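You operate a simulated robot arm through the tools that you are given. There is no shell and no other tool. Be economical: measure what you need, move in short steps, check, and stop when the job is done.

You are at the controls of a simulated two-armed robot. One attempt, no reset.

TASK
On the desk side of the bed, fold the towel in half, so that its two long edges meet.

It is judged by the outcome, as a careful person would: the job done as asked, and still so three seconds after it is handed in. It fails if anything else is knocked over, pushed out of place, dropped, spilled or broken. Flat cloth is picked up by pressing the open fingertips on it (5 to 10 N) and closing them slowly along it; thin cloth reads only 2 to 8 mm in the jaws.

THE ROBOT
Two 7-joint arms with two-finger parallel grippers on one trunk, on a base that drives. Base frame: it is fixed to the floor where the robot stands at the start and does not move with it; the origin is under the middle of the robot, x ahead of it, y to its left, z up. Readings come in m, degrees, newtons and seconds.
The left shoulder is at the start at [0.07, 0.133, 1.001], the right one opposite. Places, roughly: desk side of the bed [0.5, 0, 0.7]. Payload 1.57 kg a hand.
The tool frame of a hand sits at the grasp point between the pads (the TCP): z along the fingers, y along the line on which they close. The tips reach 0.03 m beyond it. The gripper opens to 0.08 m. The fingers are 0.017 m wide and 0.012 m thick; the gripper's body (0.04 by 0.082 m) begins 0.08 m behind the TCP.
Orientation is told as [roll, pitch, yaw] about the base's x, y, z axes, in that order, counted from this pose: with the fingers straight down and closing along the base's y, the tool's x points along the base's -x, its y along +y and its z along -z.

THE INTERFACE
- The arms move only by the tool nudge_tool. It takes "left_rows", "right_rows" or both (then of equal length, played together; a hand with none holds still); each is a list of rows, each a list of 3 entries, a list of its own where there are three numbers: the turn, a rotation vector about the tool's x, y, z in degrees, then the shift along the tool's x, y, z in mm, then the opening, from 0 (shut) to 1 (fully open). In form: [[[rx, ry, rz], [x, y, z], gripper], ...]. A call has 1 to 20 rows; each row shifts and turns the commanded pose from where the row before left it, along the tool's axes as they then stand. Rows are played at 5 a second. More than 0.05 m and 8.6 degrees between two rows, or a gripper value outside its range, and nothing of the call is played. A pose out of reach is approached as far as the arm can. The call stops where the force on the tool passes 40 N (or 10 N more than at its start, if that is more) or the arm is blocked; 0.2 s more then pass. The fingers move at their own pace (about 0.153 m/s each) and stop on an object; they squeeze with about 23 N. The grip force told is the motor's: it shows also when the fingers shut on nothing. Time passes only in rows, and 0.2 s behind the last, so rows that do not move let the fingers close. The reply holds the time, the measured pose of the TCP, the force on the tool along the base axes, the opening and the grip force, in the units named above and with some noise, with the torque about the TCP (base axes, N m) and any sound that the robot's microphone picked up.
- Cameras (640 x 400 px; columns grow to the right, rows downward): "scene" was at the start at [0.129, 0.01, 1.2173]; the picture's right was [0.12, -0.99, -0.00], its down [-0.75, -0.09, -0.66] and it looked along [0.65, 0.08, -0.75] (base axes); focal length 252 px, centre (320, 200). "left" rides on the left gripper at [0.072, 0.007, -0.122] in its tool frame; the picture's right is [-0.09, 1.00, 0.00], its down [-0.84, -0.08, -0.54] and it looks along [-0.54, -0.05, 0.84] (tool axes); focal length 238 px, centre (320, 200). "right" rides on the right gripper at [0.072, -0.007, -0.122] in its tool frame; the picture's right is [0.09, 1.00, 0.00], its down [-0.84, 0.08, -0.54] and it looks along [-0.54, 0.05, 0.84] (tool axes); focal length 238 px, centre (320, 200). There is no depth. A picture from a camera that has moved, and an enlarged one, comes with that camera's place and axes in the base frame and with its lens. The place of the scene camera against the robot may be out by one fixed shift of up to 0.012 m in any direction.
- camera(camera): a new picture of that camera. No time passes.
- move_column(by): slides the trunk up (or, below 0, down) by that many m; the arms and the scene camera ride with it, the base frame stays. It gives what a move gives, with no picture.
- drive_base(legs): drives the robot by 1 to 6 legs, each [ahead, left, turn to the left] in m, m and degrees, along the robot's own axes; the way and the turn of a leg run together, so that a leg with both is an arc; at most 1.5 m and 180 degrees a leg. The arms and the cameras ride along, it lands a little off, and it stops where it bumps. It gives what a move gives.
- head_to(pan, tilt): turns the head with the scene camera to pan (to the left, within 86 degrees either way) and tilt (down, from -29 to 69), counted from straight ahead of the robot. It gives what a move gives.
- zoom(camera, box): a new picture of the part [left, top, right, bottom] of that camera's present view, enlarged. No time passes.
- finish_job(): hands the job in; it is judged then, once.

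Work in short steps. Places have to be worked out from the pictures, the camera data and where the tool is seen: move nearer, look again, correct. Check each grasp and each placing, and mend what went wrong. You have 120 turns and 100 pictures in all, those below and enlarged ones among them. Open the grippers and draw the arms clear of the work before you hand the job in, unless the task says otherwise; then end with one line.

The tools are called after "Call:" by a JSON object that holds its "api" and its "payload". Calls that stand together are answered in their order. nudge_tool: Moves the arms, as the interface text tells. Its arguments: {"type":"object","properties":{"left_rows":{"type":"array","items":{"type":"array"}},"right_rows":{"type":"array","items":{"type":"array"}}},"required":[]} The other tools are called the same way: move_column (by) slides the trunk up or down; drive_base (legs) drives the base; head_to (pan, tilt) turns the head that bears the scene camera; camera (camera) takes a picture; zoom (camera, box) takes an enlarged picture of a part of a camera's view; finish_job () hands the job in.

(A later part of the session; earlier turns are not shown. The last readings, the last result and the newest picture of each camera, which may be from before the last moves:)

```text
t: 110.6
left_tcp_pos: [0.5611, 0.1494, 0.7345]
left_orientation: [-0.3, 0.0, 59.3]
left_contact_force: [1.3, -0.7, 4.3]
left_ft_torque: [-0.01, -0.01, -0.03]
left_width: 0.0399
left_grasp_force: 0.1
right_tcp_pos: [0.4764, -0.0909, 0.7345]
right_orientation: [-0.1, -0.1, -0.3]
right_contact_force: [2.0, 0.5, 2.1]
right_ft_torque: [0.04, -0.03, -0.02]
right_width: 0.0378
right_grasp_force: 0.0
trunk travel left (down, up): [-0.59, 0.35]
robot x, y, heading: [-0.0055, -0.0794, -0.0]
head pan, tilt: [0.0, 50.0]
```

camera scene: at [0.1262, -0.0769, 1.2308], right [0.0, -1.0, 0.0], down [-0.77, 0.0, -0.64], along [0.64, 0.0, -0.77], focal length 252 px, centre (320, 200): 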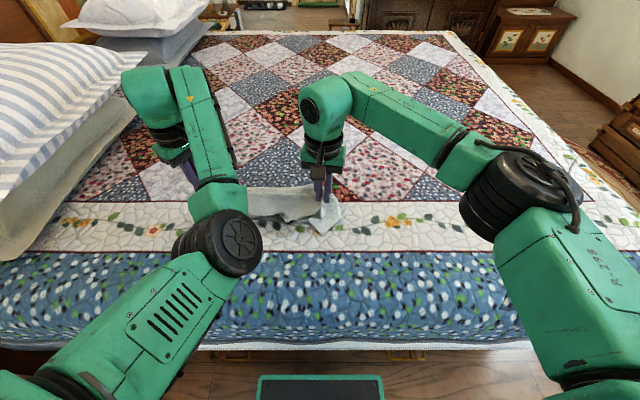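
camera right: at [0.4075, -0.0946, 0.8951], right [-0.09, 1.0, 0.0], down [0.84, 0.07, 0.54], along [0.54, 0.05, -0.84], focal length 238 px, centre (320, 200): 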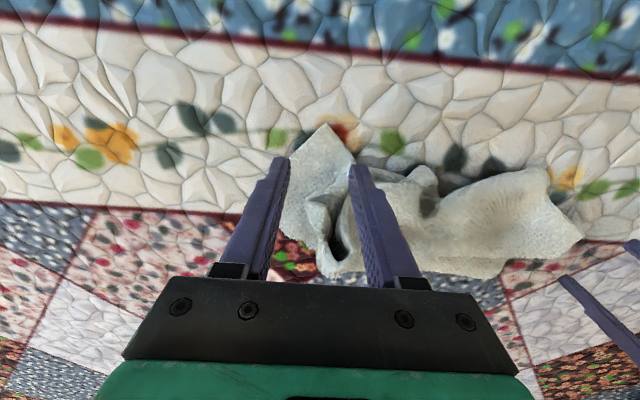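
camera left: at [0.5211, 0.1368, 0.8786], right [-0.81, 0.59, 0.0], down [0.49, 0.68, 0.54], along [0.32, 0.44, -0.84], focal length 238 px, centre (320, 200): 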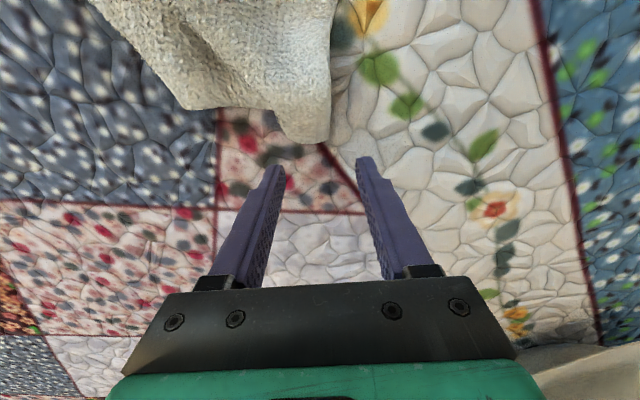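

Contact. A touch more pressure, then close slowly and lift 3 cm.

Call:
{"api": "nudge_tool", "payload": {"left_rows": [[[0, 0, 0], [0, 0, 1.5], 0.5], [[0, 0, 0], [0, 0, 0], 0.45], [[0, 0, 0], [0, 0, 0], 0.39], [[0, 0, 0], [0, 0, 0], 0.33], [[0, 0, 0], [0, 0, 0], 0.27], [[0, 0, 0], [0, 0, 0], 0.21], [[0, 0, 0], [0, 0, 0], 0.15], [[0, 0, 0], [0, 0, 0], 0.1], [[0, 0, 0], [0, 0, 0], 0.05], [[0, 0, 0], [0, 0, 0], 0.0], [[0, 0, 0], [0, 0, 0], 0.0], [[0, 0, 0], [0, 0, 0], 0.0], [[0, 0, 0], [0, 0, -15], 0.0], [[0, 0, 0], [0, 0, -15], 0.0]], "right_rows": [[[0, 0, 0], [0, 0, 3], 0.47], [[0, 0, 0], [0, 0, 0], 0.43], [[0, 0, 0], [0, 0, 0], 0.37], [[0, 0, 0], [0, 0, 0], 0.31], [[0, 0, 0], [0, 0, 0], 0.25], [[0, 0, 0], [0, 0, 0], 0.19], [[0, 0, 0], [0, 0, 0], 0.14], [[0, 0, 0], [0, 0, 0], 0.09], [[0, 0, 0], [0, 0, 0], 0.04], [[0, 0, 0], [0, 0, 0], 0.0], [[0, 0, 0], [0, 0, 0], 0.0], [[0, 0, 0], [0, 0, 0], 0.0], [[0, 0, 0], [0, 0, -15], 0.0], [[0, 0, 0], [0, 0, -15], 0.0]]}}

```text
t: 113.6
left_tcp_pos: [0.5597, 0.1519, 0.7617]
left_orientation: [-0.2, 0.1, 59.1]
left_contact_force: [-0.6, -0.9, 0.6]
left_ft_torque: [0.03, -0.01, -0.02]
left_width: 0.0053
left_grasp_force: 22.3
right_tcp_pos: [0.4755, -0.0913, 0.7609]
right_orientation: [-0.2, -0.1, -0.3]
right_contact_force: [0.0, -0.1, -0.8]
right_ft_torque: [-0.02, -0.02, 0.01]
right_width: 0.0046
right_grasp_force: 23.0
trunk travel left (down, up): [-0.59, 0.35]
robot x, y, heading: [0.0004, -0.0779, 0.1]
head pan, tilt: [0.0, 50.0]
```

Both gripped, at 5.3 and 4.6 mm. I'll raise the trunk 0.22 m and spread the right hand gently.

Call:
{"api": "move_column", "payload": {"by": 0.22}}

Call:
{"api": "nudge_tool", "payload": {"right_rows": [[[0, 0, 0], [-15, -10, 0], 0], [[0, 0, 0], [-15, -10, 0], 0], [[0, 0, 0], [-15, -10, 0], 0], [[0, 0, 0], [-15, -10, 0], 0], [[0, 0, 0], [-10, -10, 0], 0], [[0, 0, 0], [0, 0, 0], 0]]}}

Call:
{"api": "zoom", "payload": {"camera": "scene", "box": [200, 120, 440, 270]}}

```text
t: 115.9
left_tcp_pos: [0.5614, 0.151, 0.9822]
left_orientation: [-0.1, 0.1, 59.2]
left_contact_force: [-0.1, -0.8, -1.3]
left_ft_torque: [-0.03, -0.04, 0.02]
left_width: 0.0051
left_grasp_force: 23.5
right_tcp_pos: [0.4774, -0.0894, 0.9803]
right_orientation: [-0.1, -0.2, -0.4]
right_contact_force: [0.5, -0.1, 0.1]
right_ft_torque: [-0.02, 0.03, 0.0]
right_width: 0.0044
right_grasp_force: 22.8
trunk travel left (down, up): [-0.81, 0.13]
robot x, y, heading: [-0.0039, -0.0762, -0.3]
head pan, tilt: [0.0, 50.0]
```

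```text
t: 117.3
left_tcp_pos: [0.5608, 0.1515, 0.9824]
left_orientation: [-0.2, 0.2, 59.2]
left_contact_force: [0.1, 0.2, -0.4]
left_ft_torque: [-0.01, -0.04, -0.01]
left_width: 0.0052
left_grasp_force: 22.6
right_tcp_pos: [0.5464, -0.1414, 0.982]
right_orientation: [-0.1, -0.1, -0.3]
right_contact_force: [0.3, 0.9, -0.1]
right_ft_torque: [-0.06, -0.01, -0.04]
right_width: 0.0045
right_grasp_force: 23.2
trunk travel left (down, up): [-0.81, 0.13]
robot x, y, heading: [0.0008, -0.077, -0.2]
head pan, tilt: [0.0, 50.0]
```

```text
2.67 times, centred on (320, 195) of scene
camera zoom: at [0.1264, -0.0767, 1.4507], right [0.0, -1.0, 0.0], down [-0.77, 0.0, -0.64], along [0.64, 0.0, -0.77], focal length 672 px, centre (320, 213)
```

zoom: 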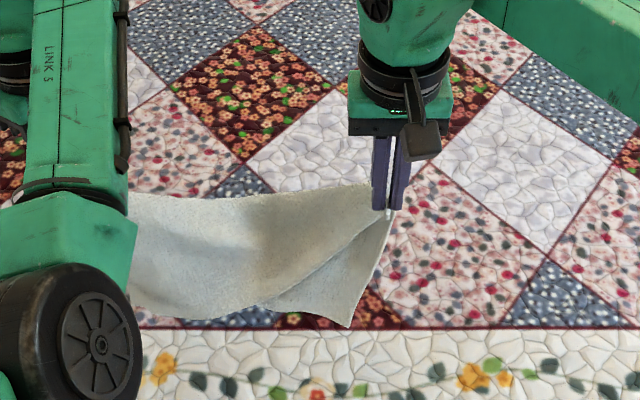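

Now it hangs properly: the long edge is in both hands and the near-right corner hangs straight below the right hand. I'll spread a bit more and drive back 0.13 m, to prepare a drop-fold that never lets go of this edge.

Call:
{"api": "nudge_tool", "payload": {"right_rows": [[[0, 0, 0], [0, -10, 0], 0], [[0, 0, 0], [0, -10, 0], 0], [[0, 0, 0], [0, -8, 0], 0], [[0, 0, 0], [0, 0, 0], 0]]}}

Call:
{"api": "move_column", "payload": {"by": 0.025}}

Call:
{"api": "drive_base", "payload": {"legs": [[-0.13, 0, 0]]}}

Call:
{"api": "zoom", "payload": {"camera": "scene", "box": [200, 120, 440, 270]}}

```text
t: 118.3
left_tcp_pos: [0.5615, 0.1515, 0.981]
left_orientation: [-0.2, 0.2, 59.1]
left_contact_force: [-0.5, -0.1, -0.8]
left_ft_torque: [-0.02, -0.03, 0.01]
left_width: 0.0053
left_grasp_force: 22.7
right_tcp_pos: [0.5454, -0.1703, 0.9815]
right_orientation: [-0.1, -0.1, -0.3]
right_contact_force: [0.2, 0.4, 0.2]
right_ft_torque: [-0.02, 0.0, 0.04]
right_width: 0.0046
right_grasp_force: 22.9
trunk travel left (down, up): [-0.81, 0.13]
robot x, y, heading: [-0.0019, -0.0778, -0.3]
head pan, tilt: [0.0, 50.0]
```

```text
t: 119.0
left_tcp_pos: [0.5625, 0.1531, 1.009]
left_orientation: [-0.1, 0.0, 59.0]
left_contact_force: [0.1, -1.2, 0.0]
left_ft_torque: [0.02, 0.01, -0.01]
left_width: 0.0052
left_grasp_force: 23.2
right_tcp_pos: [0.5466, -0.1696, 1.0082]
right_orientation: [-0.1, -0.1, -0.3]
right_contact_force: [1.0, 0.5, -1.4]
right_ft_torque: [-0.02, 0.03, 0.0]
right_width: 0.0048
right_grasp_force: 23.9
trunk travel left (down, up): [-0.835, 0.105]
robot x, y, heading: [-0.002, -0.0781, 0.2]
head pan, tilt: [0.0, 50.0]
```

```text
t: 120.3
left_tcp_pos: [0.4346, 0.1528, 1.0058]
left_orientation: [0.0, 0.2, 59.2]
left_contact_force: [-0.1, -0.8, 0.3]
left_ft_torque: [-0.01, 0.0, 0.01]
left_width: 0.0051
left_grasp_force: 23.3
right_tcp_pos: [0.4203, -0.1696, 1.0058]
right_orientation: [0.0, 0.1, -0.2]
right_contact_force: [0.6, -0.2, -0.9]
right_ft_torque: [-0.04, 0.03, 0.01]
right_width: 0.0044
right_grasp_force: 23.0
trunk travel left (down, up): [-0.835, 0.105]
robot x, y, heading: [-0.1301, -0.0778, -0.2]
head pan, tilt: [0.0, 50.0]
```

```text
2.67 times, centred on (320, 195) of scene
camera zoom: at [0.0006, -0.0767, 1.4754], right [0.0, -1.0, 0.0], down [-0.77, 0.0, -0.64], along [0.64, 0.0, -0.77], focal length 672 px, centre (320, 213)
```

zoom: 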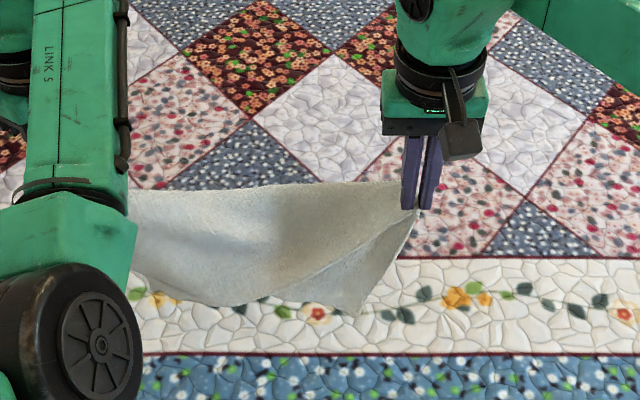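

The left part of the bottom edge hangs higher than the right. I'll check the left grip with its camera.

Call:
{"api": "camera", "payload": {"camera": "left"}}

```text
9 pictures are left
camera left: at [0.3923, 0.0936, 1.1283], right [-0.81, 0.59, 0.0], down [0.5, 0.68, 0.54], along [0.32, 0.44, -0.84], focal length 238 px, centre (320, 200)
```

left: 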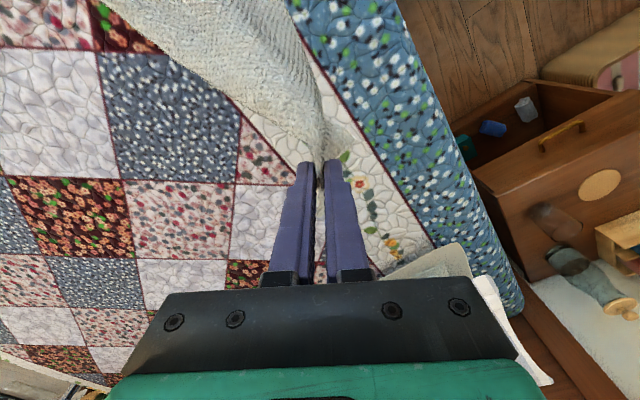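

I'll test whether the top line is a true edge or the diagonal by spreading 25 mm more and reading the tension.

Call:
{"api": "nudge_tool", "payload": {"right_rows": [[[0, 0, 0], [0, -8, 0], 0], [[0, 0, 0], [0, -8, 0], 0], [[0, 0, 0], [0, -8, 0], 0], [[0, 0, 0], [0, 0, 0], 0]]}}

```text
t: 121.3
left_tcp_pos: [0.4323, 0.1518, 1.0073]
left_orientation: [-0.1, 0.0, 59.2]
left_contact_force: [-0.5, -0.7, -0.1]
left_ft_torque: [-0.03, -0.01, 0.01]
left_width: 0.0053
left_grasp_force: 23.2
right_tcp_pos: [0.4174, -0.1931, 1.007]
right_orientation: [-0.1, 0.0, -0.2]
right_contact_force: [0.0, 0.3, 0.0]
right_ft_torque: [-0.01, 0.03, 0.03]
right_width: 0.0042
right_grasp_force: 23.2
trunk travel left (down, up): [-0.835, 0.105]
robot x, y, heading: [-0.132, -0.0814, 0.2]
head pan, tilt: [0.0, 50.0]
```

Call:
{"api": "nudge_tool", "payload": {"right_rows": [[[0, 0, 0], [0, -8, 0], 0], [[0, 0, 0], [0, -8, 0], 0], [[0, 0, 0], [0, -8, 0], 0], [[0, 0, 0], [0, 0, 0], 0]]}}

Call:
{"api": "zoom", "payload": {"camera": "scene", "box": [200, 120, 440, 270]}}

```text
t: 122.3
left_tcp_pos: [0.4321, 0.153, 1.0061]
left_orientation: [-0.1, 0.1, 59.2]
left_contact_force: [-0.3, 0.2, -1.0]
left_ft_torque: [-0.03, -0.01, -0.02]
left_width: 0.0052
left_grasp_force: 23.2
right_tcp_pos: [0.4169, -0.217, 1.0063]
right_orientation: [-0.1, 0.0, -0.4]
right_contact_force: [0.6, 0.6, 0.4]
right_ft_torque: [-0.02, 0.01, 0.01]
right_width: 0.0049
right_grasp_force: 23.1
trunk travel left (down, up): [-0.835, 0.105]
robot x, y, heading: [-0.1325, -0.0762, -0.0]
head pan, tilt: [0.0, 50.0]
```

```text
2.67 times, centred on (320, 195) of scene
camera zoom: at [-0.0024, -0.0766, 1.4757], right [0.0, -1.0, 0.0], down [-0.77, 0.0, -0.64], along [0.64, 0.0, -0.77], focal length 672 px, centre (320, 213)
```

zoom: 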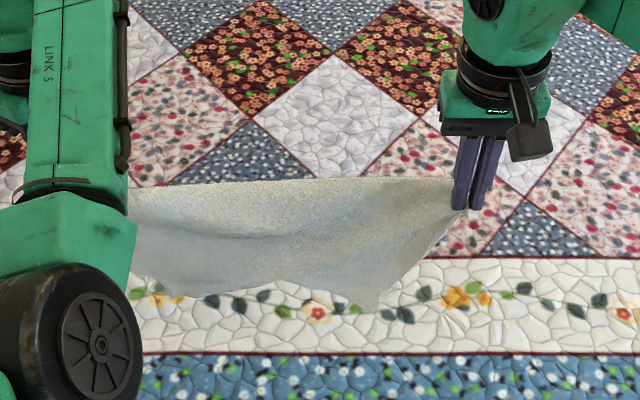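

Now it clearly hangs as a sheet from its long edge. I'll stretch a little more, to light tension.

Call:
{"api": "nudge_tool", "payload": {"right_rows": [[[0, 0, 0], [0, -7, 0], 0], [[0, 0, 0], [0, -7, 0], 0], [[0, 0, 0], [0, 0, 0], 0]]}}

```text
t: 123.1
left_tcp_pos: [0.4341, 0.1526, 1.0064]
left_orientation: [-0.1, 0.1, 59.3]
left_contact_force: [0.2, -0.2, -0.5]
left_ft_torque: [-0.02, -0.01, -0.02]
left_width: 0.0052
left_grasp_force: 23.1
right_tcp_pos: [0.4175, -0.2301, 1.0065]
right_orientation: [-0.1, -0.1, -0.1]
right_contact_force: [-0.6, 0.5, -0.7]
right_ft_torque: [-0.01, 0.03, 0.05]
right_width: 0.0046
right_grasp_force: 22.8
trunk travel left (down, up): [-0.835, 0.105]
robot x, y, heading: [-0.1313, -0.0795, -0.1]
head pan, tilt: [0.0, 50.0]
```

With no tension at 0.383 m, the hands must hold a diagonal: one corner hangs behind near the right hand, the other in front near the left. If I lower so those tips touch, then bring the right hand nearer and the left farther while descending, both panels should splay open into a flat rectangle aligned with the bed.

Call:
{"api": "move_column", "payload": {"by": -0.07}}

Call:
{"api": "nudge_tool", "payload": {"right_rows": [[[0, 0, 0], [20, 2.5, 0], 0], [[0, 0, 0], [20, 2.5, 0], 0], [[0, 0, 0], [20, 2.5, 0], 0], [[0, 0, 0], [20, 2.5, 0], 0]]}}

Call:
{"api": "drive_base", "payload": {"legs": [[0.05, 0, 0]]}}

Call:
{"api": "move_column", "payload": {"by": -0.06}}

Call:
{"api": "nudge_tool", "payload": {"right_rows": [[[0, 0, 0], [20, 2.5, 0], 0], [[0, 0, 0], [20, 2.5, 0], 0], [[0, 0, 0], [20, 2.5, 0], 0], [[0, 0, 0], [20, 2.5, 0], 0]]}}

Call:
{"api": "drive_base", "payload": {"legs": [[0.05, 0, 0]]}}

Call:
{"api": "camera", "payload": {"camera": "scene"}}

```text
t: 124.2
left_tcp_pos: [0.4332, 0.1533, 0.9362]
left_orientation: [-0.1, 0.1, 59.2]
left_contact_force: [-0.3, -0.9, -0.2]
left_ft_torque: [-0.06, -0.04, 0.02]
left_width: 0.0052
left_grasp_force: 23.1
right_tcp_pos: [0.417, -0.2304, 0.9379]
right_orientation: [-0.2, -0.1, -0.2]
right_contact_force: [-0.5, -0.2, -0.6]
right_ft_torque: [-0.02, 0.02, 0.03]
right_width: 0.0047
right_grasp_force: 23.1
trunk travel left (down, up): [-0.765, 0.175]
robot x, y, heading: [-0.1312, -0.0764, 0.0]
head pan, tilt: [0.0, 50.0]
```

```text
t: 125.2
left_tcp_pos: [0.4317, 0.1517, 0.9363]
left_orientation: [-0.2, 0.1, 59.3]
left_contact_force: [0.0, -0.9, -0.8]
left_ft_torque: [0.01, -0.04, 0.0]
left_width: 0.0056
left_grasp_force: 22.6
right_tcp_pos: [0.3357, -0.2212, 0.939]
right_orientation: [-0.1, 0.0, -0.3]
right_contact_force: [0.0, 0.3, -0.2]
right_ft_torque: [-0.08, 0.04, 0.03]
right_width: 0.0048
right_grasp_force: 22.7
trunk travel left (down, up): [-0.765, 0.175]
robot x, y, heading: [-0.128, -0.0793, 0.1]
head pan, tilt: [0.0, 50.0]
```

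```text
t: 126.1
left_tcp_pos: [0.4773, 0.1524, 0.9386]
left_orientation: [-0.4, 0.1, 59.2]
left_contact_force: [0.1, -1.0, -0.3]
left_ft_torque: [-0.02, -0.03, -0.03]
left_width: 0.0053
left_grasp_force: 23.4
right_tcp_pos: [0.3824, -0.2196, 0.94]
right_orientation: [-0.1, -0.4, -0.2]
right_contact_force: [-0.3, 0.7, -0.4]
right_ft_torque: [0.0, -0.02, 0.05]
right_width: 0.0045
right_grasp_force: 23.0
trunk travel left (down, up): [-0.765, 0.175]
robot x, y, heading: [-0.0865, -0.0786, -0.0]
head pan, tilt: [0.0, 50.0]
```

```text
t: 127.1
left_tcp_pos: [0.4815, 0.1539, 0.877]
left_orientation: [-0.2, 0.1, 59.2]
left_contact_force: [-0.1, -0.4, 0.4]
left_ft_torque: [-0.04, -0.03, -0.03]
left_width: 0.0053
left_grasp_force: 23.1
right_tcp_pos: [0.3841, -0.2202, 0.8791]
right_orientation: [0.0, -0.2, -0.2]
right_contact_force: [-1.4, 0.0, 0.0]
right_ft_torque: [-0.01, 0.01, 0.02]
right_width: 0.0044
right_grasp_force: 22.7
trunk travel left (down, up): [-0.705, 0.235]
robot x, y, heading: [-0.0817, -0.08, 0.1]
head pan, tilt: [0.0, 50.0]
```

```text
t: 128.1
left_tcp_pos: [0.4807, 0.1519, 0.8775]
left_orientation: [-0.2, 0.2, 59.2]
left_contact_force: [-0.6, -0.9, -1.0]
left_ft_torque: [-0.05, -0.02, 0.0]
left_width: 0.0052
left_grasp_force: 23.3
right_tcp_pos: [0.3039, -0.2107, 0.8795]
right_orientation: [-0.1, 0.0, -0.2]
right_contact_force: [0.4, 0.9, -0.4]
right_ft_torque: [0.01, -0.01, 0.0]
right_width: 0.0045
right_grasp_force: 22.8
trunk travel left (down, up): [-0.705, 0.235]
robot x, y, heading: [-0.0805, -0.0763, -0.1]
head pan, tilt: [0.0, 50.0]
```

```text
t: 129.1
left_tcp_pos: [0.5306, 0.1537, 0.8774]
left_orientation: [-0.2, 0.0, 59.2]
left_contact_force: [-0.1, -0.5, -0.4]
left_ft_torque: [0.0, -0.03, -0.04]
left_width: 0.0049
left_grasp_force: 23.0
right_tcp_pos: [0.3538, -0.2105, 0.8788]
right_orientation: [-0.1, -0.2, -0.2]
right_contact_force: [0.7, 1.0, -0.8]
right_ft_torque: [-0.03, 0.0, 0.04]
right_width: 0.0045
right_grasp_force: 23.0
trunk travel left (down, up): [-0.705, 0.235]
robot x, y, heading: [-0.0311, -0.0757, 0.1]
head pan, tilt: [0.0, 50.0]
```

```text
7 pictures are left
camera scene: at [0.0948, -0.0767, 1.346], right [0.0, -1.0, 0.0], down [-0.77, 0.0, -0.64], along [0.64, 0.0, -0.77], focal length 252 px, centre (320, 200)
```

scene: 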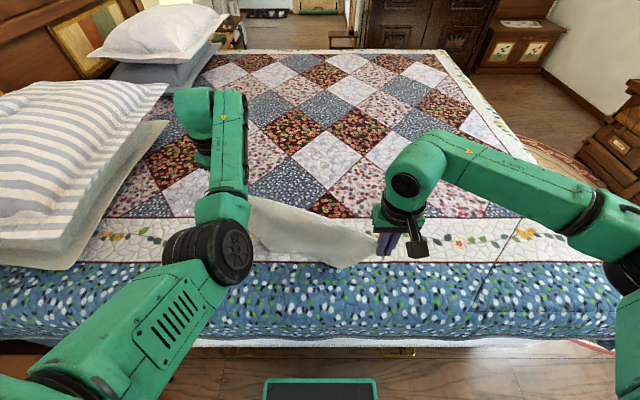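

Tension about 0.8 N, and the tips are on the bed. I'll continue lowering with a last bit of rotation, then set down, release and look.

Call:
{"api": "move_column", "payload": {"by": -0.05}}

Call:
{"api": "drive_base", "payload": {"legs": [[0.03, 0, 0]]}}

Call:
{"api": "nudge_tool", "payload": {"right_rows": [[[0, 0, 0], [12, 5, 0], 0], [[0, 0, 0], [12, 5, 0], 0], [[0, 0, 0], [0, 0, 0], 0]]}}

Call:
{"api": "move_column", "payload": {"by": -0.075}}

Call:
{"api": "nudge_tool", "payload": {"left_rows": [[[0, 0, 0], [0, 0, 8], 0], [[0, 0, 0], [0, 0, 0], 0.5], [[0, 0, 0], [0, 0, 0], 0.5], [[0, 0, 0], [0, 0, -30], 0.5], [[0, 0, 0], [0, 0, -30], 0.5]], "right_rows": [[[0, 0, 0], [0, 0, 8], 0], [[0, 0, 0], [0, 0, 0], 0.5], [[0, 0, 0], [0, 0, 0], 0.5], [[0, 0, 0], [0, 0, -40], 0.5], [[0, 0, 0], [0, -20, -40], 0.5]]}}

Call:
{"api": "nudge_tool", "payload": {"right_rows": [[[0, 0, 0], [0, -20, -40], 0.5], [[0, 0, 0], [0, 0, -40], 0.5], [[0, 0, 0], [0, 0, -40], 0.5], [[0, 0, 0], [0, 0, 0], 0.5]]}}

Call:
{"api": "camera", "payload": {"camera": "right"}}

```text
t: 130.0
left_tcp_pos: [0.5307, 0.153, 0.8274]
left_orientation: [-0.2, 0.1, 59.3]
left_contact_force: [-0.6, 0.2, 0.7]
left_ft_torque: [-0.02, 0.0, 0.01]
left_width: 0.0054
left_grasp_force: 22.8
right_tcp_pos: [0.3548, -0.211, 0.8298]
right_orientation: [-0.1, -0.1, -0.2]
right_contact_force: [-0.2, 0.9, -0.2]
right_ft_torque: [0.0, 0.02, 0.05]
right_width: 0.0046
right_grasp_force: 23.6
trunk travel left (down, up): [-0.655, 0.285]
robot x, y, heading: [-0.0324, -0.0806, 0.1]
head pan, tilt: [0.0, 50.0]
```

```text
t: 130.8
left_tcp_pos: [0.5618, 0.153, 0.8269]
left_orientation: [-0.2, 0.0, 59.1]
left_contact_force: [-0.8, -0.5, 0.1]
left_ft_torque: [-0.04, -0.02, -0.01]
left_width: 0.0053
left_grasp_force: 23.4
right_tcp_pos: [0.3847, -0.2116, 0.8303]
right_orientation: [-0.1, -0.2, -0.1]
right_contact_force: [1.1, -0.3, 0.3]
right_ft_torque: [0.0, 0.0, 0.06]
right_width: 0.0045
right_grasp_force: 22.5
trunk travel left (down, up): [-0.655, 0.285]
robot x, y, heading: [-0.0027, -0.0775, 0.0]
head pan, tilt: [0.0, 50.0]
```

```text
t: 131.6
left_tcp_pos: [0.563, 0.1528, 0.8277]
left_orientation: [-0.1, 0.1, 59.2]
left_contact_force: [1.0, -0.2, -0.7]
left_ft_torque: [0.0, 0.02, -0.02]
left_width: 0.0054
left_grasp_force: 23.1
right_tcp_pos: [0.362, -0.2007, 0.8286]
right_orientation: [0.0, -0.1, -0.2]
right_contact_force: [0.9, 0.2, 1.6]
right_ft_torque: [0.01, 0.0, 0.02]
right_width: 0.0045
right_grasp_force: 23.0
trunk travel left (down, up): [-0.655, 0.285]
robot x, y, heading: [-0.0029, -0.0743, -0.2]
head pan, tilt: [0.0, 50.0]
```

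```text
t: 132.7
left_tcp_pos: [0.5612, 0.1526, 0.7513]
left_orientation: [-0.2, 0.2, 59.2]
left_contact_force: [0.3, -0.1, -0.4]
left_ft_torque: [-0.01, -0.02, 0.02]
left_width: 0.0052
left_grasp_force: 23.2
right_tcp_pos: [0.3607, -0.2006, 0.7533]
right_orientation: [-0.1, -0.2, -0.2]
right_contact_force: [0.7, 1.0, 0.2]
right_ft_torque: [-0.04, -0.02, 0.02]
right_width: 0.0044
right_grasp_force: 22.6
trunk travel left (down, up): [-0.58, 0.36]
robot x, y, heading: [-0.0027, -0.0753, -0.2]
head pan, tilt: [0.0, 50.0]
```

```text
t: 133.9
left_tcp_pos: [0.5612, 0.1508, 0.8078]
left_orientation: [-0.2, 0.1, 59.4]
left_contact_force: [-0.7, 0.3, 0.5]
left_ft_torque: [0.01, -0.03, 0.02]
left_width: 0.0401
left_grasp_force: 0.0
right_tcp_pos: [0.361, -0.2222, 0.8275]
right_orientation: [-0.1, -0.1, -0.1]
right_contact_force: [-1.5, -0.6, 0.0]
right_ft_torque: [0.01, -0.02, 0.0]
right_width: 0.0401
right_grasp_force: 0.0
trunk travel left (down, up): [-0.58, 0.36]
robot x, y, heading: [0.0006, -0.0789, 0.2]
head pan, tilt: [0.0, 50.0]
```

```text
t: 134.9
left_tcp_pos: [0.5627, 0.1516, 0.8056]
left_orientation: [-0.1, 0.1, 59.3]
left_contact_force: [0.7, 0.4, 0.9]
left_ft_torque: [0.01, 0.0, 0.02]
left_width: 0.0398
left_grasp_force: 0.0
right_tcp_pos: [0.3627, -0.2404, 0.9455]
right_orientation: [-0.1, 0.0, -0.2]
right_contact_force: [0.0, -0.5, -0.6]
right_ft_torque: [0.03, 0.01, -0.03]
right_width: 0.0401
right_grasp_force: 0.0
trunk travel left (down, up): [-0.58, 0.36]
robot x, y, heading: [-0.0014, -0.0742, 0.2]
head pan, tilt: [0.0, 50.0]
```

```text
6 pictures are left
camera right: at [0.2911, -0.2466, 1.0688], right [-0.09, 1.0, 0.0], down [0.84, 0.08, 0.54], along [0.54, 0.05, -0.84], focal length 238 px, centre (320, 200)
```

right: 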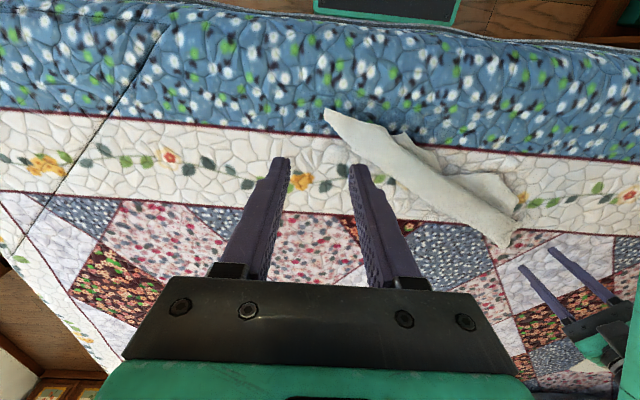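

The towel now lies as a diagonal band with both flaps on its near side. I'll zoom once to identify the flap tips.

Call:
{"api": "zoom", "payload": {"camera": "right", "box": [310, 90, 550, 260]}}

```text
2.35 times, centred on (430, 175) of right
camera zoom: at [0.2911, -0.2466, 1.0688], right [-0.09, 1.0, 0.0], down [0.84, 0.08, 0.54], along [0.54, 0.05, -0.84], focal length 561 px, centre (61, 259)
```

zoom: 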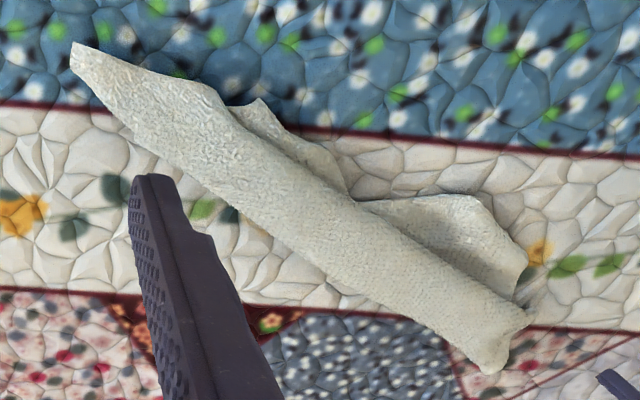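

The flap near (0.45, 0.07) is the panel to pull out from under the band. I'll move the left hand up and outward, drive left 7 cm, and bring the right hand over that flap.

Call:
{"api": "nudge_tool", "payload": {"left_rows": [[[0, 0, 0], [-20, 12, -30], 0.5], [[0, 0, 0], [-20, 12, -30], 0.5], [[0, 0, 0], [0, 0, -20], 0.5]]}}

Call:
{"api": "drive_base", "payload": {"legs": [[0, 0.08, 0]]}}

Call:
{"api": "nudge_tool", "payload": {"right_rows": [[[0, 0, 0], [-13, 34, 0], 0.5], [[0, 0, 0], [-13, 34, 0], 0.5], [[0, 0, 0], [-13, 34, 25], 0.5], [[0, 0, 0], [-13, 34, 35], 0.5], [[0, 0, 0], [-13, 34, 35], 0.5], [[0, 0, 0], [-13, 34, 35], 0.5], [[0, 0, 0], [-6, 22, 35], 0.5], [[0, 0, 0], [0, 0, 0], 0.5]]}}

Call:
{"api": "camera", "payload": {"camera": "right"}}

```text
t: 135.7
left_tcp_pos: [0.5594, 0.2015, 0.8854]
left_orientation: [-0.2, 0.0, 59.2]
left_contact_force: [-0.7, -0.9, -0.2]
left_ft_torque: [0.02, -0.01, -0.03]
left_width: 0.04
left_grasp_force: 0.0
right_tcp_pos: [0.3624, -0.2401, 0.9451]
right_orientation: [-0.1, -0.1, -0.2]
right_contact_force: [-0.2, 0.4, 0.0]
right_ft_torque: [0.02, 0.0, 0.02]
right_width: 0.0398
right_grasp_force: 0.0
trunk travel left (down, up): [-0.58, 0.36]
robot x, y, heading: [-0.0042, -0.0762, -0.1]
head pan, tilt: [0.0, 50.0]
```

```text
t: 136.8
left_tcp_pos: [0.561, 0.2791, 0.8846]
left_orientation: [-0.1, 0.0, 59.1]
left_contact_force: [0.0, 0.0, -0.2]
left_ft_torque: [-0.01, -0.02, -0.02]
left_width: 0.0398
left_grasp_force: 0.0
right_tcp_pos: [0.3614, -0.1624, 0.9456]
right_orientation: [-0.1, -0.1, -0.2]
right_contact_force: [0.4, 0.4, 0.1]
right_ft_torque: [-0.01, -0.01, 0.02]
right_width: 0.0401
right_grasp_force: 0.1
trunk travel left (down, up): [-0.58, 0.36]
robot x, y, heading: [0.0013, -0.001, 0.1]
head pan, tilt: [0.0, 50.0]
```

```text
refused: row 4 steps farther than a row can; nothing moved
```

```text
4 pictures are left
camera right: at [0.2904, -0.168, 1.0687], right [-0.09, 1.0, 0.0], down [0.84, 0.07, 0.54], along [0.54, 0.05, -0.84], focal length 238 px, centre (320, 200)
```

right: 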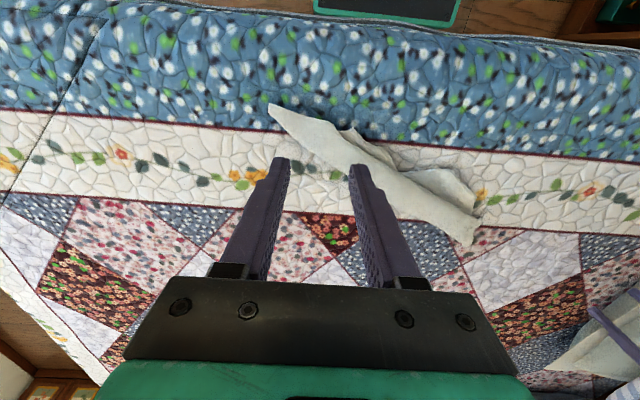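

Refused for step size. I'll redo it in smaller rows, going straight down to contact at the flap.

Call:
{"api": "nudge_tool", "payload": {"right_rows": [[[0, 0, 0], [-12, 30, 20], 0.5], [[0, 0, 0], [-12, 30, 20], 0.5], [[0, 0, 0], [-12, 30, 20], 0.5], [[0, 0, 0], [-12, 30, 20], 0.5], [[0, 0, 0], [-12, 30, 20], 0.5], [[0, 0, 0], [-12, 30, 20], 0.5], [[0, 0, 0], [-12, 30, 20], 0.5], [[0, 0, 0], [-12, 30, 20], 0.5], [[0, 0, 0], [0, 0, 20], 0.5], [[0, 0, 0], [0, 0, 18], 0.5], [[0, 0, 0], [0, 0, 7], 0.5], [[0, 0, 0], [0, 0, 5], 0.5], [[0, 0, 0], [0, 0, 3], 0.5], [[0, 0, 0], [0, 0, 0], 0.5]]}}

```text
t: 139.8
left_tcp_pos: [0.5601, 0.2776, 0.885]
left_orientation: [-0.2, 0.1, 59.2]
left_contact_force: [-0.1, -0.5, 0.1]
left_ft_torque: [0.01, -0.01, 0.01]
left_width: 0.0399
left_grasp_force: 0.1
right_tcp_pos: [0.4587, 0.0768, 0.7329]
right_orientation: [-0.1, -0.1, -0.3]
right_contact_force: [2.2, 0.4, 7.2]
right_ft_torque: [-0.02, -0.09, 0.02]
right_width: 0.0394
right_grasp_force: 0.1
trunk travel left (down, up): [-0.58, 0.36]
robot x, y, heading: [0.0003, 0.0041, -0.1]
head pan, tilt: [0.0, 50.0]
```

7 N contact. Close slowly.

Call:
{"api": "nudge_tool", "payload": {"right_rows": [[[0, 0, 0], [0, 0, 1], 0.45], [[0, 0, 0], [0, 0, 0], 0.39], [[0, 0, 0], [0, 0, 0], 0.33], [[0, 0, 0], [0, 0, 0], 0.27], [[0, 0, 0], [0, 0, 0], 0.21], [[0, 0, 0], [0, 0, 0], 0.15], [[0, 0, 0], [0, 0, 0], 0.1], [[0, 0, 0], [0, 0, 0], 0.05], [[0, 0, 0], [0, 0, 0], 0.0], [[0, 0, 0], [0, 0, 0], 0.0], [[0, 0, 0], [0, 0, 0], 0.0], [[0, 0, 0], [5, 3, -10], 0.0], [[0, 0, 0], [10, 6, -5], 0.0], [[0, 0, 0], [10, 6, 0], 0.0], [[0, 0, 0], [10, 6, 0], 0.0]]}}

```text
t: 143.0
left_tcp_pos: [0.5596, 0.2775, 0.8844]
left_orientation: [-0.1, 0.0, 59.1]
left_contact_force: [0.3, -0.5, 0.1]
left_ft_torque: [0.02, -0.02, -0.05]
left_width: 0.0401
left_grasp_force: 0.0
right_tcp_pos: [0.4242, 0.0991, 0.747]
right_orientation: [-0.1, -0.1, -0.3]
right_contact_force: [-0.9, -0.1, 1.3]
right_ft_torque: [-0.04, 0.0, 0.02]
right_width: 0.0055
right_grasp_force: 23.2
trunk travel left (down, up): [-0.58, 0.36]
robot x, y, heading: [-0.0005, -0.0038, -0.1]
head pan, tilt: [0.0, 50.0]
```

Gripped at 5.5 mm. I'll pull further toward the near-left, release, rise, and look.

Call:
{"api": "nudge_tool", "payload": {"right_rows": [[[0, 0, 0], [10, 5, 0], 0], [[0, 0, 0], [10, 5, 0], 0], [[0, 0, 0], [10, 5, 0], 0], [[0, 0, 0], [10, 5, 0], 0], [[0, 0, 0], [10, 5, 0], 0], [[0, 0, 0], [6, 3, 5], 0], [[0, 0, 0], [0, 0, 4], 0.4], [[0, 0, 0], [0, 0, 0], 0.4], [[0, 0, 0], [0, 0, -35], 0.4], [[0, 0, 0], [0, -20, -40], 0.4], [[0, 0, 0], [0, -30, -38], 0.4], [[0, 0, 0], [0, -30, -38], 0.4], [[0, 0, 0], [0, -30, -38], 0.4], [[0, 0, 0], [0, -40, -20], 0.4], [[0, 0, 0], [0, 0, 0], 0.4]]}}

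Call:
{"api": "camera", "payload": {"camera": "right"}}

```text
t: 145.2
left_tcp_pos: [0.5621, 0.2748, 0.8901]
left_orientation: [-0.6, -0.1, 58.8]
left_contact_force: [0.4, 0.6, 0.2]
left_ft_torque: [0.01, 0.0, 0.03]
left_width: 0.0401
left_grasp_force: 0.1
right_tcp_pos: [0.371, 0.0602, 0.7552]
right_orientation: [-11.0, 0.2, -1.5]
right_contact_force: [0.3, 0.3, 0.9]
right_ft_torque: [-0.02, -0.02, 0.03]
right_width: 0.032
right_grasp_force: 0.2
trunk travel left (down, up): [-0.58, 0.36]
robot x, y, heading: [-0.002, 0.0027, -0.2]
head pan, tilt: [0.0, 50.0]
stopped in row 11 (right hand): the arm was blocked; the commanded pose is now the measured one
```

```text
3 pictures are left
camera right: at [0.3012, 0.0784, 0.8766], right [-0.07, 0.98, -0.19], down [0.84, 0.16, 0.51], along [0.53, -0.13, -0.84], focal length 238 px, centre (320, 200)
```

right: 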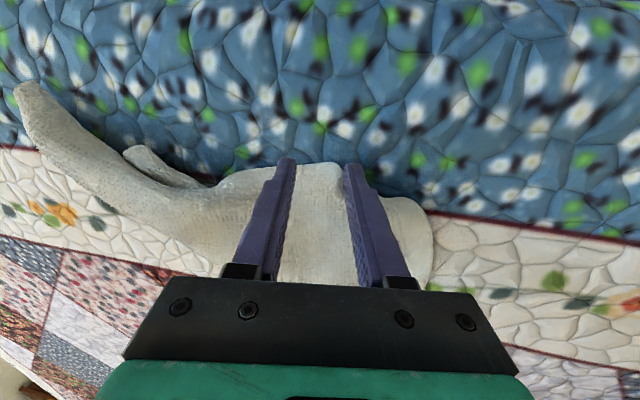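

The right wrist is touching the left forearm above it. I'll slide the right hand right at this height first, then rise clear and level it.

Call:
{"api": "nudge_tool", "payload": {"right_rows": [[[0, 0, 0], [0, -15, -8], 0.4], [[0, 0, 0], [0, -25, -5], 0.4], [[-3, 0, 0], [0, -25, -5], 0.4], [[-4, 0, 0], [0, -25, -15], 0.4], [[-4, 0, 0], [0, -25, -25], 0.4], [[0, 0, 0], [0, -25, -35], 0.4], [[0, 0, 0], [0, -20, -40], 0.4], [[0, 0, 0], [0, 0, -40], 0.4], [[0, 0, 0], [0, 0, -40], 0.4], [[0, 0, 0], [0, 0, 0], 0.4]]}}

```text
t: 147.4
left_tcp_pos: [0.5625, 0.2747, 0.888]
left_orientation: [-0.6, -0.2, 58.8]
left_contact_force: [-0.8, -0.5, -0.2]
left_ft_torque: [-0.03, 0.04, 0.02]
left_width: 0.0401
left_grasp_force: 0.0
right_tcp_pos: [0.3686, -0.0929, 0.9853]
right_orientation: [0.0, 0.2, -1.6]
right_contact_force: [0.0, 0.1, 0.3]
right_ft_torque: [0.0, 0.0, 0.03]
right_width: 0.0322
right_grasp_force: 0.1
trunk travel left (down, up): [-0.58, 0.36]
robot x, y, heading: [-0.0006, 0.0023, 0.1]
head pan, tilt: [0.0, 50.0]
```

Clear of the left arm. I'll take an overview from here.

Call:
{"api": "camera", "payload": {"camera": "right"}}

```text
2 pictures are left
camera right: at [0.2975, -0.0982, 1.1068], right [-0.07, 1.0, 0.0], down [0.84, 0.06, 0.54], along [0.54, 0.04, -0.84], focal length 238 px, centre (320, 200)
```

right: 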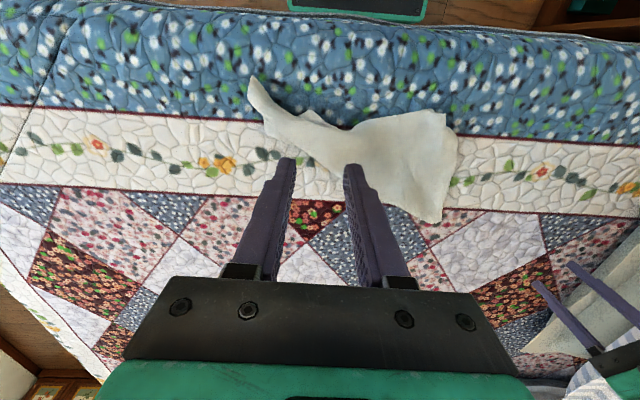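

The left short edge W–Z is now open and flat, with corners near (0.37, 0.11) and (0.59, 0.18). At the right end, the fourth corner is tucked under the tip X at (0.346, −0.20). I'll pinch X, lift so the tucked corner hangs free, and lay it back down with that corner on the far side.

Call:
{"api": "nudge_tool", "payload": {"right_rows": [[[0, 0, 1], [1, -11, 30], 0.5], [[0, 0, 0], [1, -11, 30], 0.5], [[0, 0, 0], [1, -11, 30], 0.5], [[0, 0, 0], [1, -11, 30], 0.5], [[0, 0, 0], [1, -11, 30], 0.5], [[0, 0, 0], [1, -11, 30], 0.5], [[0, 0, 0], [1, -11, 30], 0.5], [[0, 0, 0], [1, -8, 25], 0.5], [[0, 0, 0], [0, 0, 8], 0.5], [[0, 0, 0], [0, 0, 5], 0.5], [[0, 0, 0], [0, 0, 4], 0.5], [[0, 0, 0], [0, 0, 0], 0.5]]}}

```text
t: 150.0
left_tcp_pos: [0.5621, 0.2761, 0.889]
left_orientation: [-0.7, 0.0, 58.8]
left_contact_force: [0.9, 1.1, 0.0]
left_ft_torque: [0.02, 0.0, -0.03]
left_width: 0.0401
left_grasp_force: 0.2
right_tcp_pos: [0.3566, -0.174, 0.7329]
right_orientation: [0.1, 0.1, -2.5]
right_contact_force: [0.5, 0.5, 7.3]
right_ft_torque: [-0.12, -0.04, 0.0]
right_width: 0.04
right_grasp_force: 0.1
trunk travel left (down, up): [-0.58, 0.36]
robot x, y, heading: [0.0001, -0.0015, -0.1]
head pan, tilt: [0.0, 50.0]
```

7 N contact on X. Close slowly and start lifting.

Call:
{"api": "nudge_tool", "payload": {"right_rows": [[[0, 0, 0], [0, 0, 1], 0.45], [[0, 0, 0], [0, 0, 0], 0.39], [[0, 0, 0], [0, 0, 0], 0.33], [[0, 0, 0], [0, 0, 0], 0.27], [[0, 0, 0], [0, 0, 0], 0.21], [[0, 0, 0], [0, 0, 0], 0.15], [[0, 0, 0], [0, 0, 0], 0.1], [[0, 0, 0], [0, 0, 0], 0.05], [[0, 0, 0], [0, 0, 0], 0.0], [[0, 0, 0], [0, 0, 0], 0.0], [[0, 0, 0], [0, 0, 0], 0.0], [[0, 0, 0], [-8, 0, -25], 0.0], [[0, 0, 0], [-12, 2, -25], 0.0], [[0, 0, 0], [-15, 2, -25], 0.0], [[0, 0, 0], [-20, 4, -25], 0.0], [[0, 0, 0], [-20, 4, -25], 0.0], [[0, 0, 0], [-20, 4, -25], 0.0], [[0, 0, 0], [-25, 5, -25], 0.0], [[0, 0, 0], [-25, 5, -20], 0.0], [[0, 0, 0], [-25, 0, -10], 0.0]]}}

Call:
{"api": "nudge_tool", "payload": {"right_rows": [[[0, 0, 0], [-10, 0, 0], 0], [[0, 0, 0], [0, 0, 0], 0], [[0, 0, 0], [0, 0, 0], 0]]}}

```text
t: 154.2
left_tcp_pos: [0.5629, 0.2765, 0.8897]
left_orientation: [-0.5, 0.0, 58.8]
left_contact_force: [0.2, 0.3, 0.3]
left_ft_torque: [0.02, -0.01, -0.01]
left_width: 0.0402
left_grasp_force: 0.1
right_tcp_pos: [0.5284, -0.1567, 0.9366]
right_orientation: [-0.1, 0.2, -2.3]
right_contact_force: [0.8, -0.2, -0.5]
right_ft_torque: [0.0, 0.05, -0.01]
right_width: 0.0044
right_grasp_force: 23.5
trunk travel left (down, up): [-0.58, 0.36]
robot x, y, heading: [-0.0017, 0.0033, 0.3]
head pan, tilt: [0.0, 50.0]
```

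```text
t: 155.0
left_tcp_pos: [0.563, 0.2753, 0.8888]
left_orientation: [-0.6, -0.1, 58.8]
left_contact_force: [0.0, -0.4, 0.2]
left_ft_torque: [-0.01, 0.01, -0.03]
left_width: 0.0399
left_grasp_force: 0.1
right_tcp_pos: [0.537, -0.157, 0.9354]
right_orientation: [-0.1, 0.2, -2.5]
right_contact_force: [-0.5, -0.2, 0.0]
right_ft_torque: [-0.01, -0.01, 0.02]
right_width: 0.0044
right_grasp_force: 23.2
trunk travel left (down, up): [-0.58, 0.36]
robot x, y, heading: [-0.0014, -0.0002, -0.1]
head pan, tilt: [0.0, 50.0]
```

Gripped at 4.4 mm, with X held above and the tucked corner hanging down to the bed. Now I'll lay X along an arc toward the near-right, then release and rise.

Call:
{"api": "nudge_tool", "payload": {"right_rows": [[[0, 0, 0], [-14, 0, 0], 0], [[0, 0, 0], [-14, 0, 0], 0], [[0, 0, 0], [25, -6, 4.5], 0], [[0, 0, 0], [25, -6, 4.5], 0], [[0, 0, 0], [25, -6, 4.5], 0], [[0, 0, 0], [25, -6, 4.5], 0], [[0, 0, 0], [19, -8, 19], 0], [[0, 0, 0], [19, -8, 19], 0], [[0, 0, 0], [19, -8, 19], 0], [[0, 0, 0], [19, -8, 19], 0], [[0, 0, 0], [7, -8, 24.5], 0], [[0, 0, 0], [7, -8, 24.5], 0], [[0, 0, 0], [7, -8, 24.5], 0], [[0, 0, 0], [7, -8, 24.5], 0], [[0, 0, 0], [0, 0, 0], 0]]}}

Call:
{"api": "nudge_tool", "payload": {"right_rows": [[[0, 0, 0], [0, 0, 3], 0.4], [[0, 0, 0], [0, 0, 0], 0.4], [[0, 0, 0], [0, 0, -30], 0.4], [[0, 0, 0], [0, 0, -40], 0.4], [[0, 0, 0], [0, 0, -40], 0.4], [[0, 0, 0], [0, 10, -40], 0.4], [[0, 0, 0], [0, 20, -40], 0.4], [[0, 0, 0], [0, 20, -40], 0.4], [[0, 0, 0], [0, 20, -20], 0.4], [[0, 0, 0], [0, 20, 0], 0.4], [[0, 0, 0], [0, 0, 0], 0.4]]}}

Call:
{"api": "camera", "payload": {"camera": "right"}}

```text
t: 158.2
left_tcp_pos: [0.5622, 0.2761, 0.8898]
left_orientation: [-0.5, 0.0, 58.8]
left_contact_force: [0.5, 0.8, 0.4]
left_ft_torque: [0.0, -0.04, 0.03]
left_width: 0.04
left_grasp_force: 0.0
right_tcp_pos: [0.357, -0.2373, 0.7452]
right_orientation: [-0.1, 0.1, -2.5]
right_contact_force: [-0.6, 1.1, 1.3]
right_ft_torque: [-0.06, -0.01, 0.05]
right_width: 0.0042
right_grasp_force: 23.1
trunk travel left (down, up): [-0.58, 0.36]
robot x, y, heading: [-0.0005, 0.0026, -0.3]
head pan, tilt: [0.0, 50.0]
```

```text
t: 160.6
left_tcp_pos: [0.562, 0.2743, 0.8889]
left_orientation: [-0.5, -0.2, 58.8]
left_contact_force: [0.0, -0.2, 0.1]
left_ft_torque: [0.02, 0.01, -0.01]
left_width: 0.04
left_grasp_force: 0.1
right_tcp_pos: [0.3622, -0.151, 0.9913]
right_orientation: [0.0, 0.1, -2.5]
right_contact_force: [0.4, 0.0, 0.2]
right_ft_torque: [0.0, 0.01, 0.0]
right_width: 0.0319
right_grasp_force: 0.0
trunk travel left (down, up): [-0.58, 0.36]
robot x, y, heading: [-0.0023, -0.0015, 0.0]
head pan, tilt: [0.0, 50.0]
```

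```text
1 pictures are left
camera right: at [0.2909, -0.1542, 1.1147], right [-0.05, 1.0, 0.0], down [0.84, 0.04, 0.54], along [0.54, 0.03, -0.84], focal length 238 px, centre (320, 200)
```

right: 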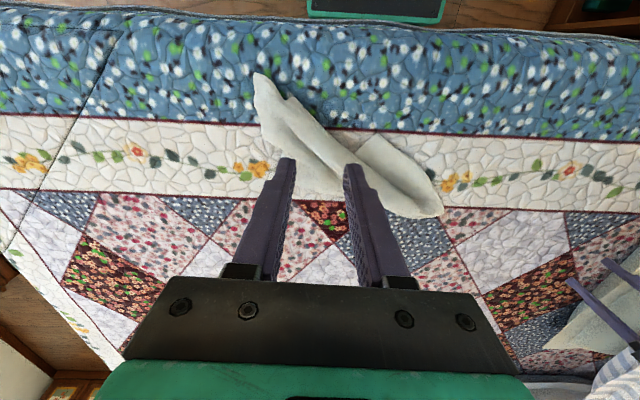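

The far-right panel opened but Z got pulled back to about (0.413, −0.05). I'll raise the idle left arm out of the way and pinch Z again.

Call:
{"api": "nudge_tool", "payload": {"left_rows": [[[0, 0, 0], [0, 0, -35], 0.5], [[0, 0, 0], [0, 0, -35], 0.5], [[0, 0, 0], [0, 0, -35], 0.5], [[0, 0, 0], [0, 0, -35], 0.5]]}}

Call:
{"api": "nudge_tool", "payload": {"right_rows": [[[0, 0, 0], [-7, 13, 27], 0.5], [[0, 0, 0], [-7, 13, 27], 0.5], [[0, 0, 0], [-7, 13, 27], 0.5], [[0, 0, 0], [-7, 13, 27], 0.5], [[0, 0, 0], [-7, 13, 27], 0.5], [[0, 0, 0], [-7, 13, 27], 0.5], [[0, 0, 0], [-7, 13, 27], 0.5], [[0, 0, 0], [-7, 13, 27], 0.5], [[0, 0, 0], [-7, 13, 27], 0.5], [[0, 0, 0], [0, 0, 8], 0.5], [[0, 0, 0], [0, 0, 4], 0.5], [[0, 0, 0], [0, 0, 3], 0.5], [[0, 0, 0], [0, 0, 0], 0.5]]}}

```text
t: 161.6
left_tcp_pos: [0.564, 0.2812, 1.0276]
left_orientation: [-4.0, -1.6, 60.1]
left_contact_force: [-0.5, 0.0, -0.6]
left_ft_torque: [0.0, 0.01, -0.02]
left_width: 0.0404
left_grasp_force: 0.0
left hand out of reach, approached as far as the arm can: row 4
right_tcp_pos: [0.3611, -0.1503, 0.9919]
right_orientation: [0.0, 0.1, -2.5]
right_contact_force: [0.1, -1.1, -0.2]
right_ft_torque: [0.01, -0.01, 0.01]
right_width: 0.0321
right_grasp_force: 0.0
trunk travel left (down, up): [-0.58, 0.36]
robot x, y, heading: [-0.0027, -0.0027, 0.0]
head pan, tilt: [0.0, 50.0]
```

```text
t: 164.4
left_tcp_pos: [0.5636, 0.282, 1.0273]
left_orientation: [-3.9, -1.6, 60.1]
left_contact_force: [0.6, 1.4, -0.1]
left_ft_torque: [-0.01, -0.01, -0.03]
left_width: 0.04
left_grasp_force: 0.1
right_tcp_pos: [0.4293, -0.0335, 0.7341]
right_orientation: [-0.1, 0.0, -2.4]
right_contact_force: [1.4, -1.8, 3.5]
right_ft_torque: [-0.05, -0.05, 0.01]
right_width: 0.04
right_grasp_force: 0.0
trunk travel left (down, up): [-0.58, 0.36]
robot x, y, heading: [0.0006, -0.0026, 0.0]
head pan, tilt: [0.0, 50.0]
```

Press a little more, close, lift slightly, then pull Z out to near-left, using a base drive for the leftward part.

Call:
{"api": "nudge_tool", "payload": {"right_rows": [[[0, 0, 0], [0, 0, 2], 0.45], [[0, 0, 0], [0, 0, 0], 0.39], [[0, 0, 0], [0, 0, 0], 0.33], [[0, 0, 0], [0, 0, 0], 0.27], [[0, 0, 0], [0, 0, 0], 0.21], [[0, 0, 0], [0, 0, 0], 0.15], [[0, 0, 0], [0, 0, 0], 0.1], [[0, 0, 0], [0, 0, 0], 0.05], [[0, 0, 0], [0, 0, 0], 0.0], [[0, 0, 0], [0, 0, 0], 0.0], [[0, 0, 0], [0, 0, 0], 0.0], [[0, 0, 0], [5, 5, -12], 0.0], [[0, 0, 0], [12, 10, -5], 0.0], [[0, 0, 0], [12, 10, 0], 0.0], [[0, 0, 0], [12, 10, 0], 0.0], [[0, 0, 0], [8, 10, 0], 0.0]]}}

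Call:
{"api": "drive_base", "payload": {"legs": [[0, 0.08, 0]]}}

```text
t: 167.8
left_tcp_pos: [0.5646, 0.2813, 1.0268]
left_orientation: [-3.8, -1.6, 60.1]
left_contact_force: [-0.2, -0.4, -0.6]
left_ft_torque: [0.0, 0.0, 0.02]
left_width: 0.0399
left_grasp_force: 0.1
right_tcp_pos: [0.3823, 0.0141, 0.7493]
right_orientation: [0.0, 0.2, -2.4]
right_contact_force: [0.1, -0.6, 0.3]
right_ft_torque: [0.0, 0.01, 0.06]
right_width: 0.0
right_grasp_force: 21.3
trunk travel left (down, up): [-0.58, 0.36]
robot x, y, heading: [-0.0023, 0.0, 0.2]
head pan, tilt: [0.0, 50.0]
```

```text
t: 168.9
left_tcp_pos: [0.5645, 0.3625, 1.0261]
left_orientation: [-3.9, -1.5, 60.0]
left_contact_force: [-0.1, -0.5, 0.9]
left_ft_torque: [-0.02, 0.01, 0.0]
left_width: 0.04
left_grasp_force: 0.1
right_tcp_pos: [0.3815, 0.0935, 0.7489]
right_orientation: [-0.1, 0.2, -2.5]
right_contact_force: [0.4, 0.5, 0.4]
right_ft_torque: [0.02, -0.01, -0.04]
right_width: 0.0002
right_grasp_force: 21.5
trunk travel left (down, up): [-0.58, 0.36]
robot x, y, heading: [-0.0015, 0.0829, -0.3]
head pan, tilt: [0.0, 50.0]
```

The pinch missed. I'll retry 1–2 cm deeper with firmer pressure.

Call:
{"api": "nudge_tool", "payload": {"right_rows": [[[0, 0, 0], [0, -5, -30], 0.5], [[0, 0, 0], [-14, -37, 0], 0.5], [[0, 0, 0], [-14, -37, 0], 0.5], [[0, 0, 0], [-14, -36, 0], 0.5], [[0, 0, 0], [-12, 0, 20], 0.5], [[0, 0, 0], [0, 0, 16], 0.5], [[0, 0, 0], [0, 0, 6], 0.5], [[0, 0, 0], [0, 0, 4], 0.5], [[0, 0, 0], [0, 0, 3], 0.5], [[0, 0, 0], [0, 0, 0], 0.5]]}}

```text
t: 171.1
left_tcp_pos: [0.5625, 0.3621, 1.0282]
left_orientation: [-4.1, -1.5, 60.1]
left_contact_force: [-0.1, 0.0, 0.4]
left_ft_torque: [-0.01, -0.01, -0.03]
left_width: 0.0399
left_grasp_force: 0.1
right_tcp_pos: [0.4306, -0.0239, 0.732]
right_orientation: [0.1, -0.3, -2.6]
right_contact_force: [3.1, -3.5, 27.1]
right_ft_torque: [-0.6, -0.12, 0.06]
right_width: 0.0402
right_grasp_force: 0.3
trunk travel left (down, up): [-0.58, 0.36]
robot x, y, heading: [-0.0016, 0.0808, -0.1]
head pan, tilt: [0.0, 50.0]
```

27 N is too firm. I'll ease off 2.5 mm, close slowly, and lift.

Call:
{"api": "nudge_tool", "payload": {"right_rows": [[[0, 0, 0], [0, 0, -2.5], 0.5], [[0, 0, 0], [0, 0, 0], 0.44], [[0, 0, 0], [0, 0, 0], 0.38], [[0, 0, 0], [0, 0, 0], 0.32], [[0, 0, 0], [0, 0, 0], 0.26], [[0, 0, 0], [0, 0, 0], 0.2], [[0, 0, 0], [0, 0, 0], 0.15], [[0, 0, 0], [0, 0, 0], 0.1], [[0, 0, 0], [0, 0, 0], 0.05], [[0, 0, 0], [0, 0, 0], 0.0], [[0, 0, 0], [0, 0, 0], 0.0], [[0, 0, 0], [0, 0, 0], 0.0], [[0, 0, 0], [0, 0, -15], 0.0], [[0, 0, 0], [0, 0, -15], 0.0]]}}

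```text
t: 174.1
left_tcp_pos: [0.5649, 0.3614, 1.0259]
left_orientation: [-3.9, -1.6, 60.2]
left_contact_force: [0.2, 0.0, 0.4]
left_ft_torque: [0.0, 0.0, 0.01]
left_width: 0.0402
left_grasp_force: 0.1
right_tcp_pos: [0.4316, -0.024, 0.7631]
right_orientation: [0.0, 0.2, -2.7]
right_contact_force: [0.2, 0.0, -0.9]
right_ft_torque: [0.0, -0.01, 0.01]
right_width: 0.0033
right_grasp_force: 22.4
trunk travel left (down, up): [-0.58, 0.36]
robot x, y, heading: [0.0013, 0.0816, -0.2]
head pan, tilt: [0.0, 50.0]
```

Gripped at 3.3 mm. I'll pull Z out to near-left to open the pleat, then carry it in an arc over onto corner W, release and rise.

Call:
{"api": "nudge_tool", "payload": {"right_rows": [[[0, 0, 0], [10, 22, 0], 0], [[0, 0, 0], [10, 22, 0], 0], [[0, 0, 0], [10, 22, 0], 0], [[0, 0, 0], [10, 22, 0], 0], [[0, 0, 0], [10, 22, 0], 0], [[0, 0, 0], [-12, 3, -16], 0], [[0, 0, 0], [-12, 3, -16], 0], [[0, 0, 0], [-12, 3, -16], 0], [[0, 0, 0], [-12, 3, -16], 0], [[0, 0, 0], [-12, 3, -16], 0], [[0, 0, 0], [-20, 3, 16], 0], [[0, 0, 0], [-20, 3, 16], 0], [[0, 0, 0], [-20, 3, 16], 0], [[0, 0, 0], [-20, 3, 16], 0], [[0, 0, 0], [-20, 3, 16], 0], [[0, 0, 0], [-20, 3, 16], 0], [[0, 0, 0], [0, 0, 4], 0], [[0, 0, 0], [0, 0, 0], 0.35], [[0, 0, 0], [0, 0, 0], 0.35], [[0, 0, 0], [0, 0, -35], 0.35]]}}

```text
t: 178.3
left_tcp_pos: [0.564, 0.3602, 1.0269]
left_orientation: [-3.9, -1.6, 60.0]
left_contact_force: [-0.2, -0.5, -0.3]
left_ft_torque: [0.0, -0.03, 0.04]
left_width: 0.04
left_grasp_force: 0.0
right_tcp_pos: [0.554, 0.111, 0.7886]
right_orientation: [0.0, 0.2, -2.5]
right_contact_force: [-0.9, -0.5, 0.6]
right_ft_torque: [-0.01, 0.02, -0.04]
right_width: 0.0281
right_grasp_force: 0.1
right hand out of reach, approached as far as the arm can: row 16
trunk travel left (down, up): [-0.58, 0.36]
robot x, y, heading: [0.0004, 0.0782, -0.3]
head pan, tilt: [0.0, 50.0]
```

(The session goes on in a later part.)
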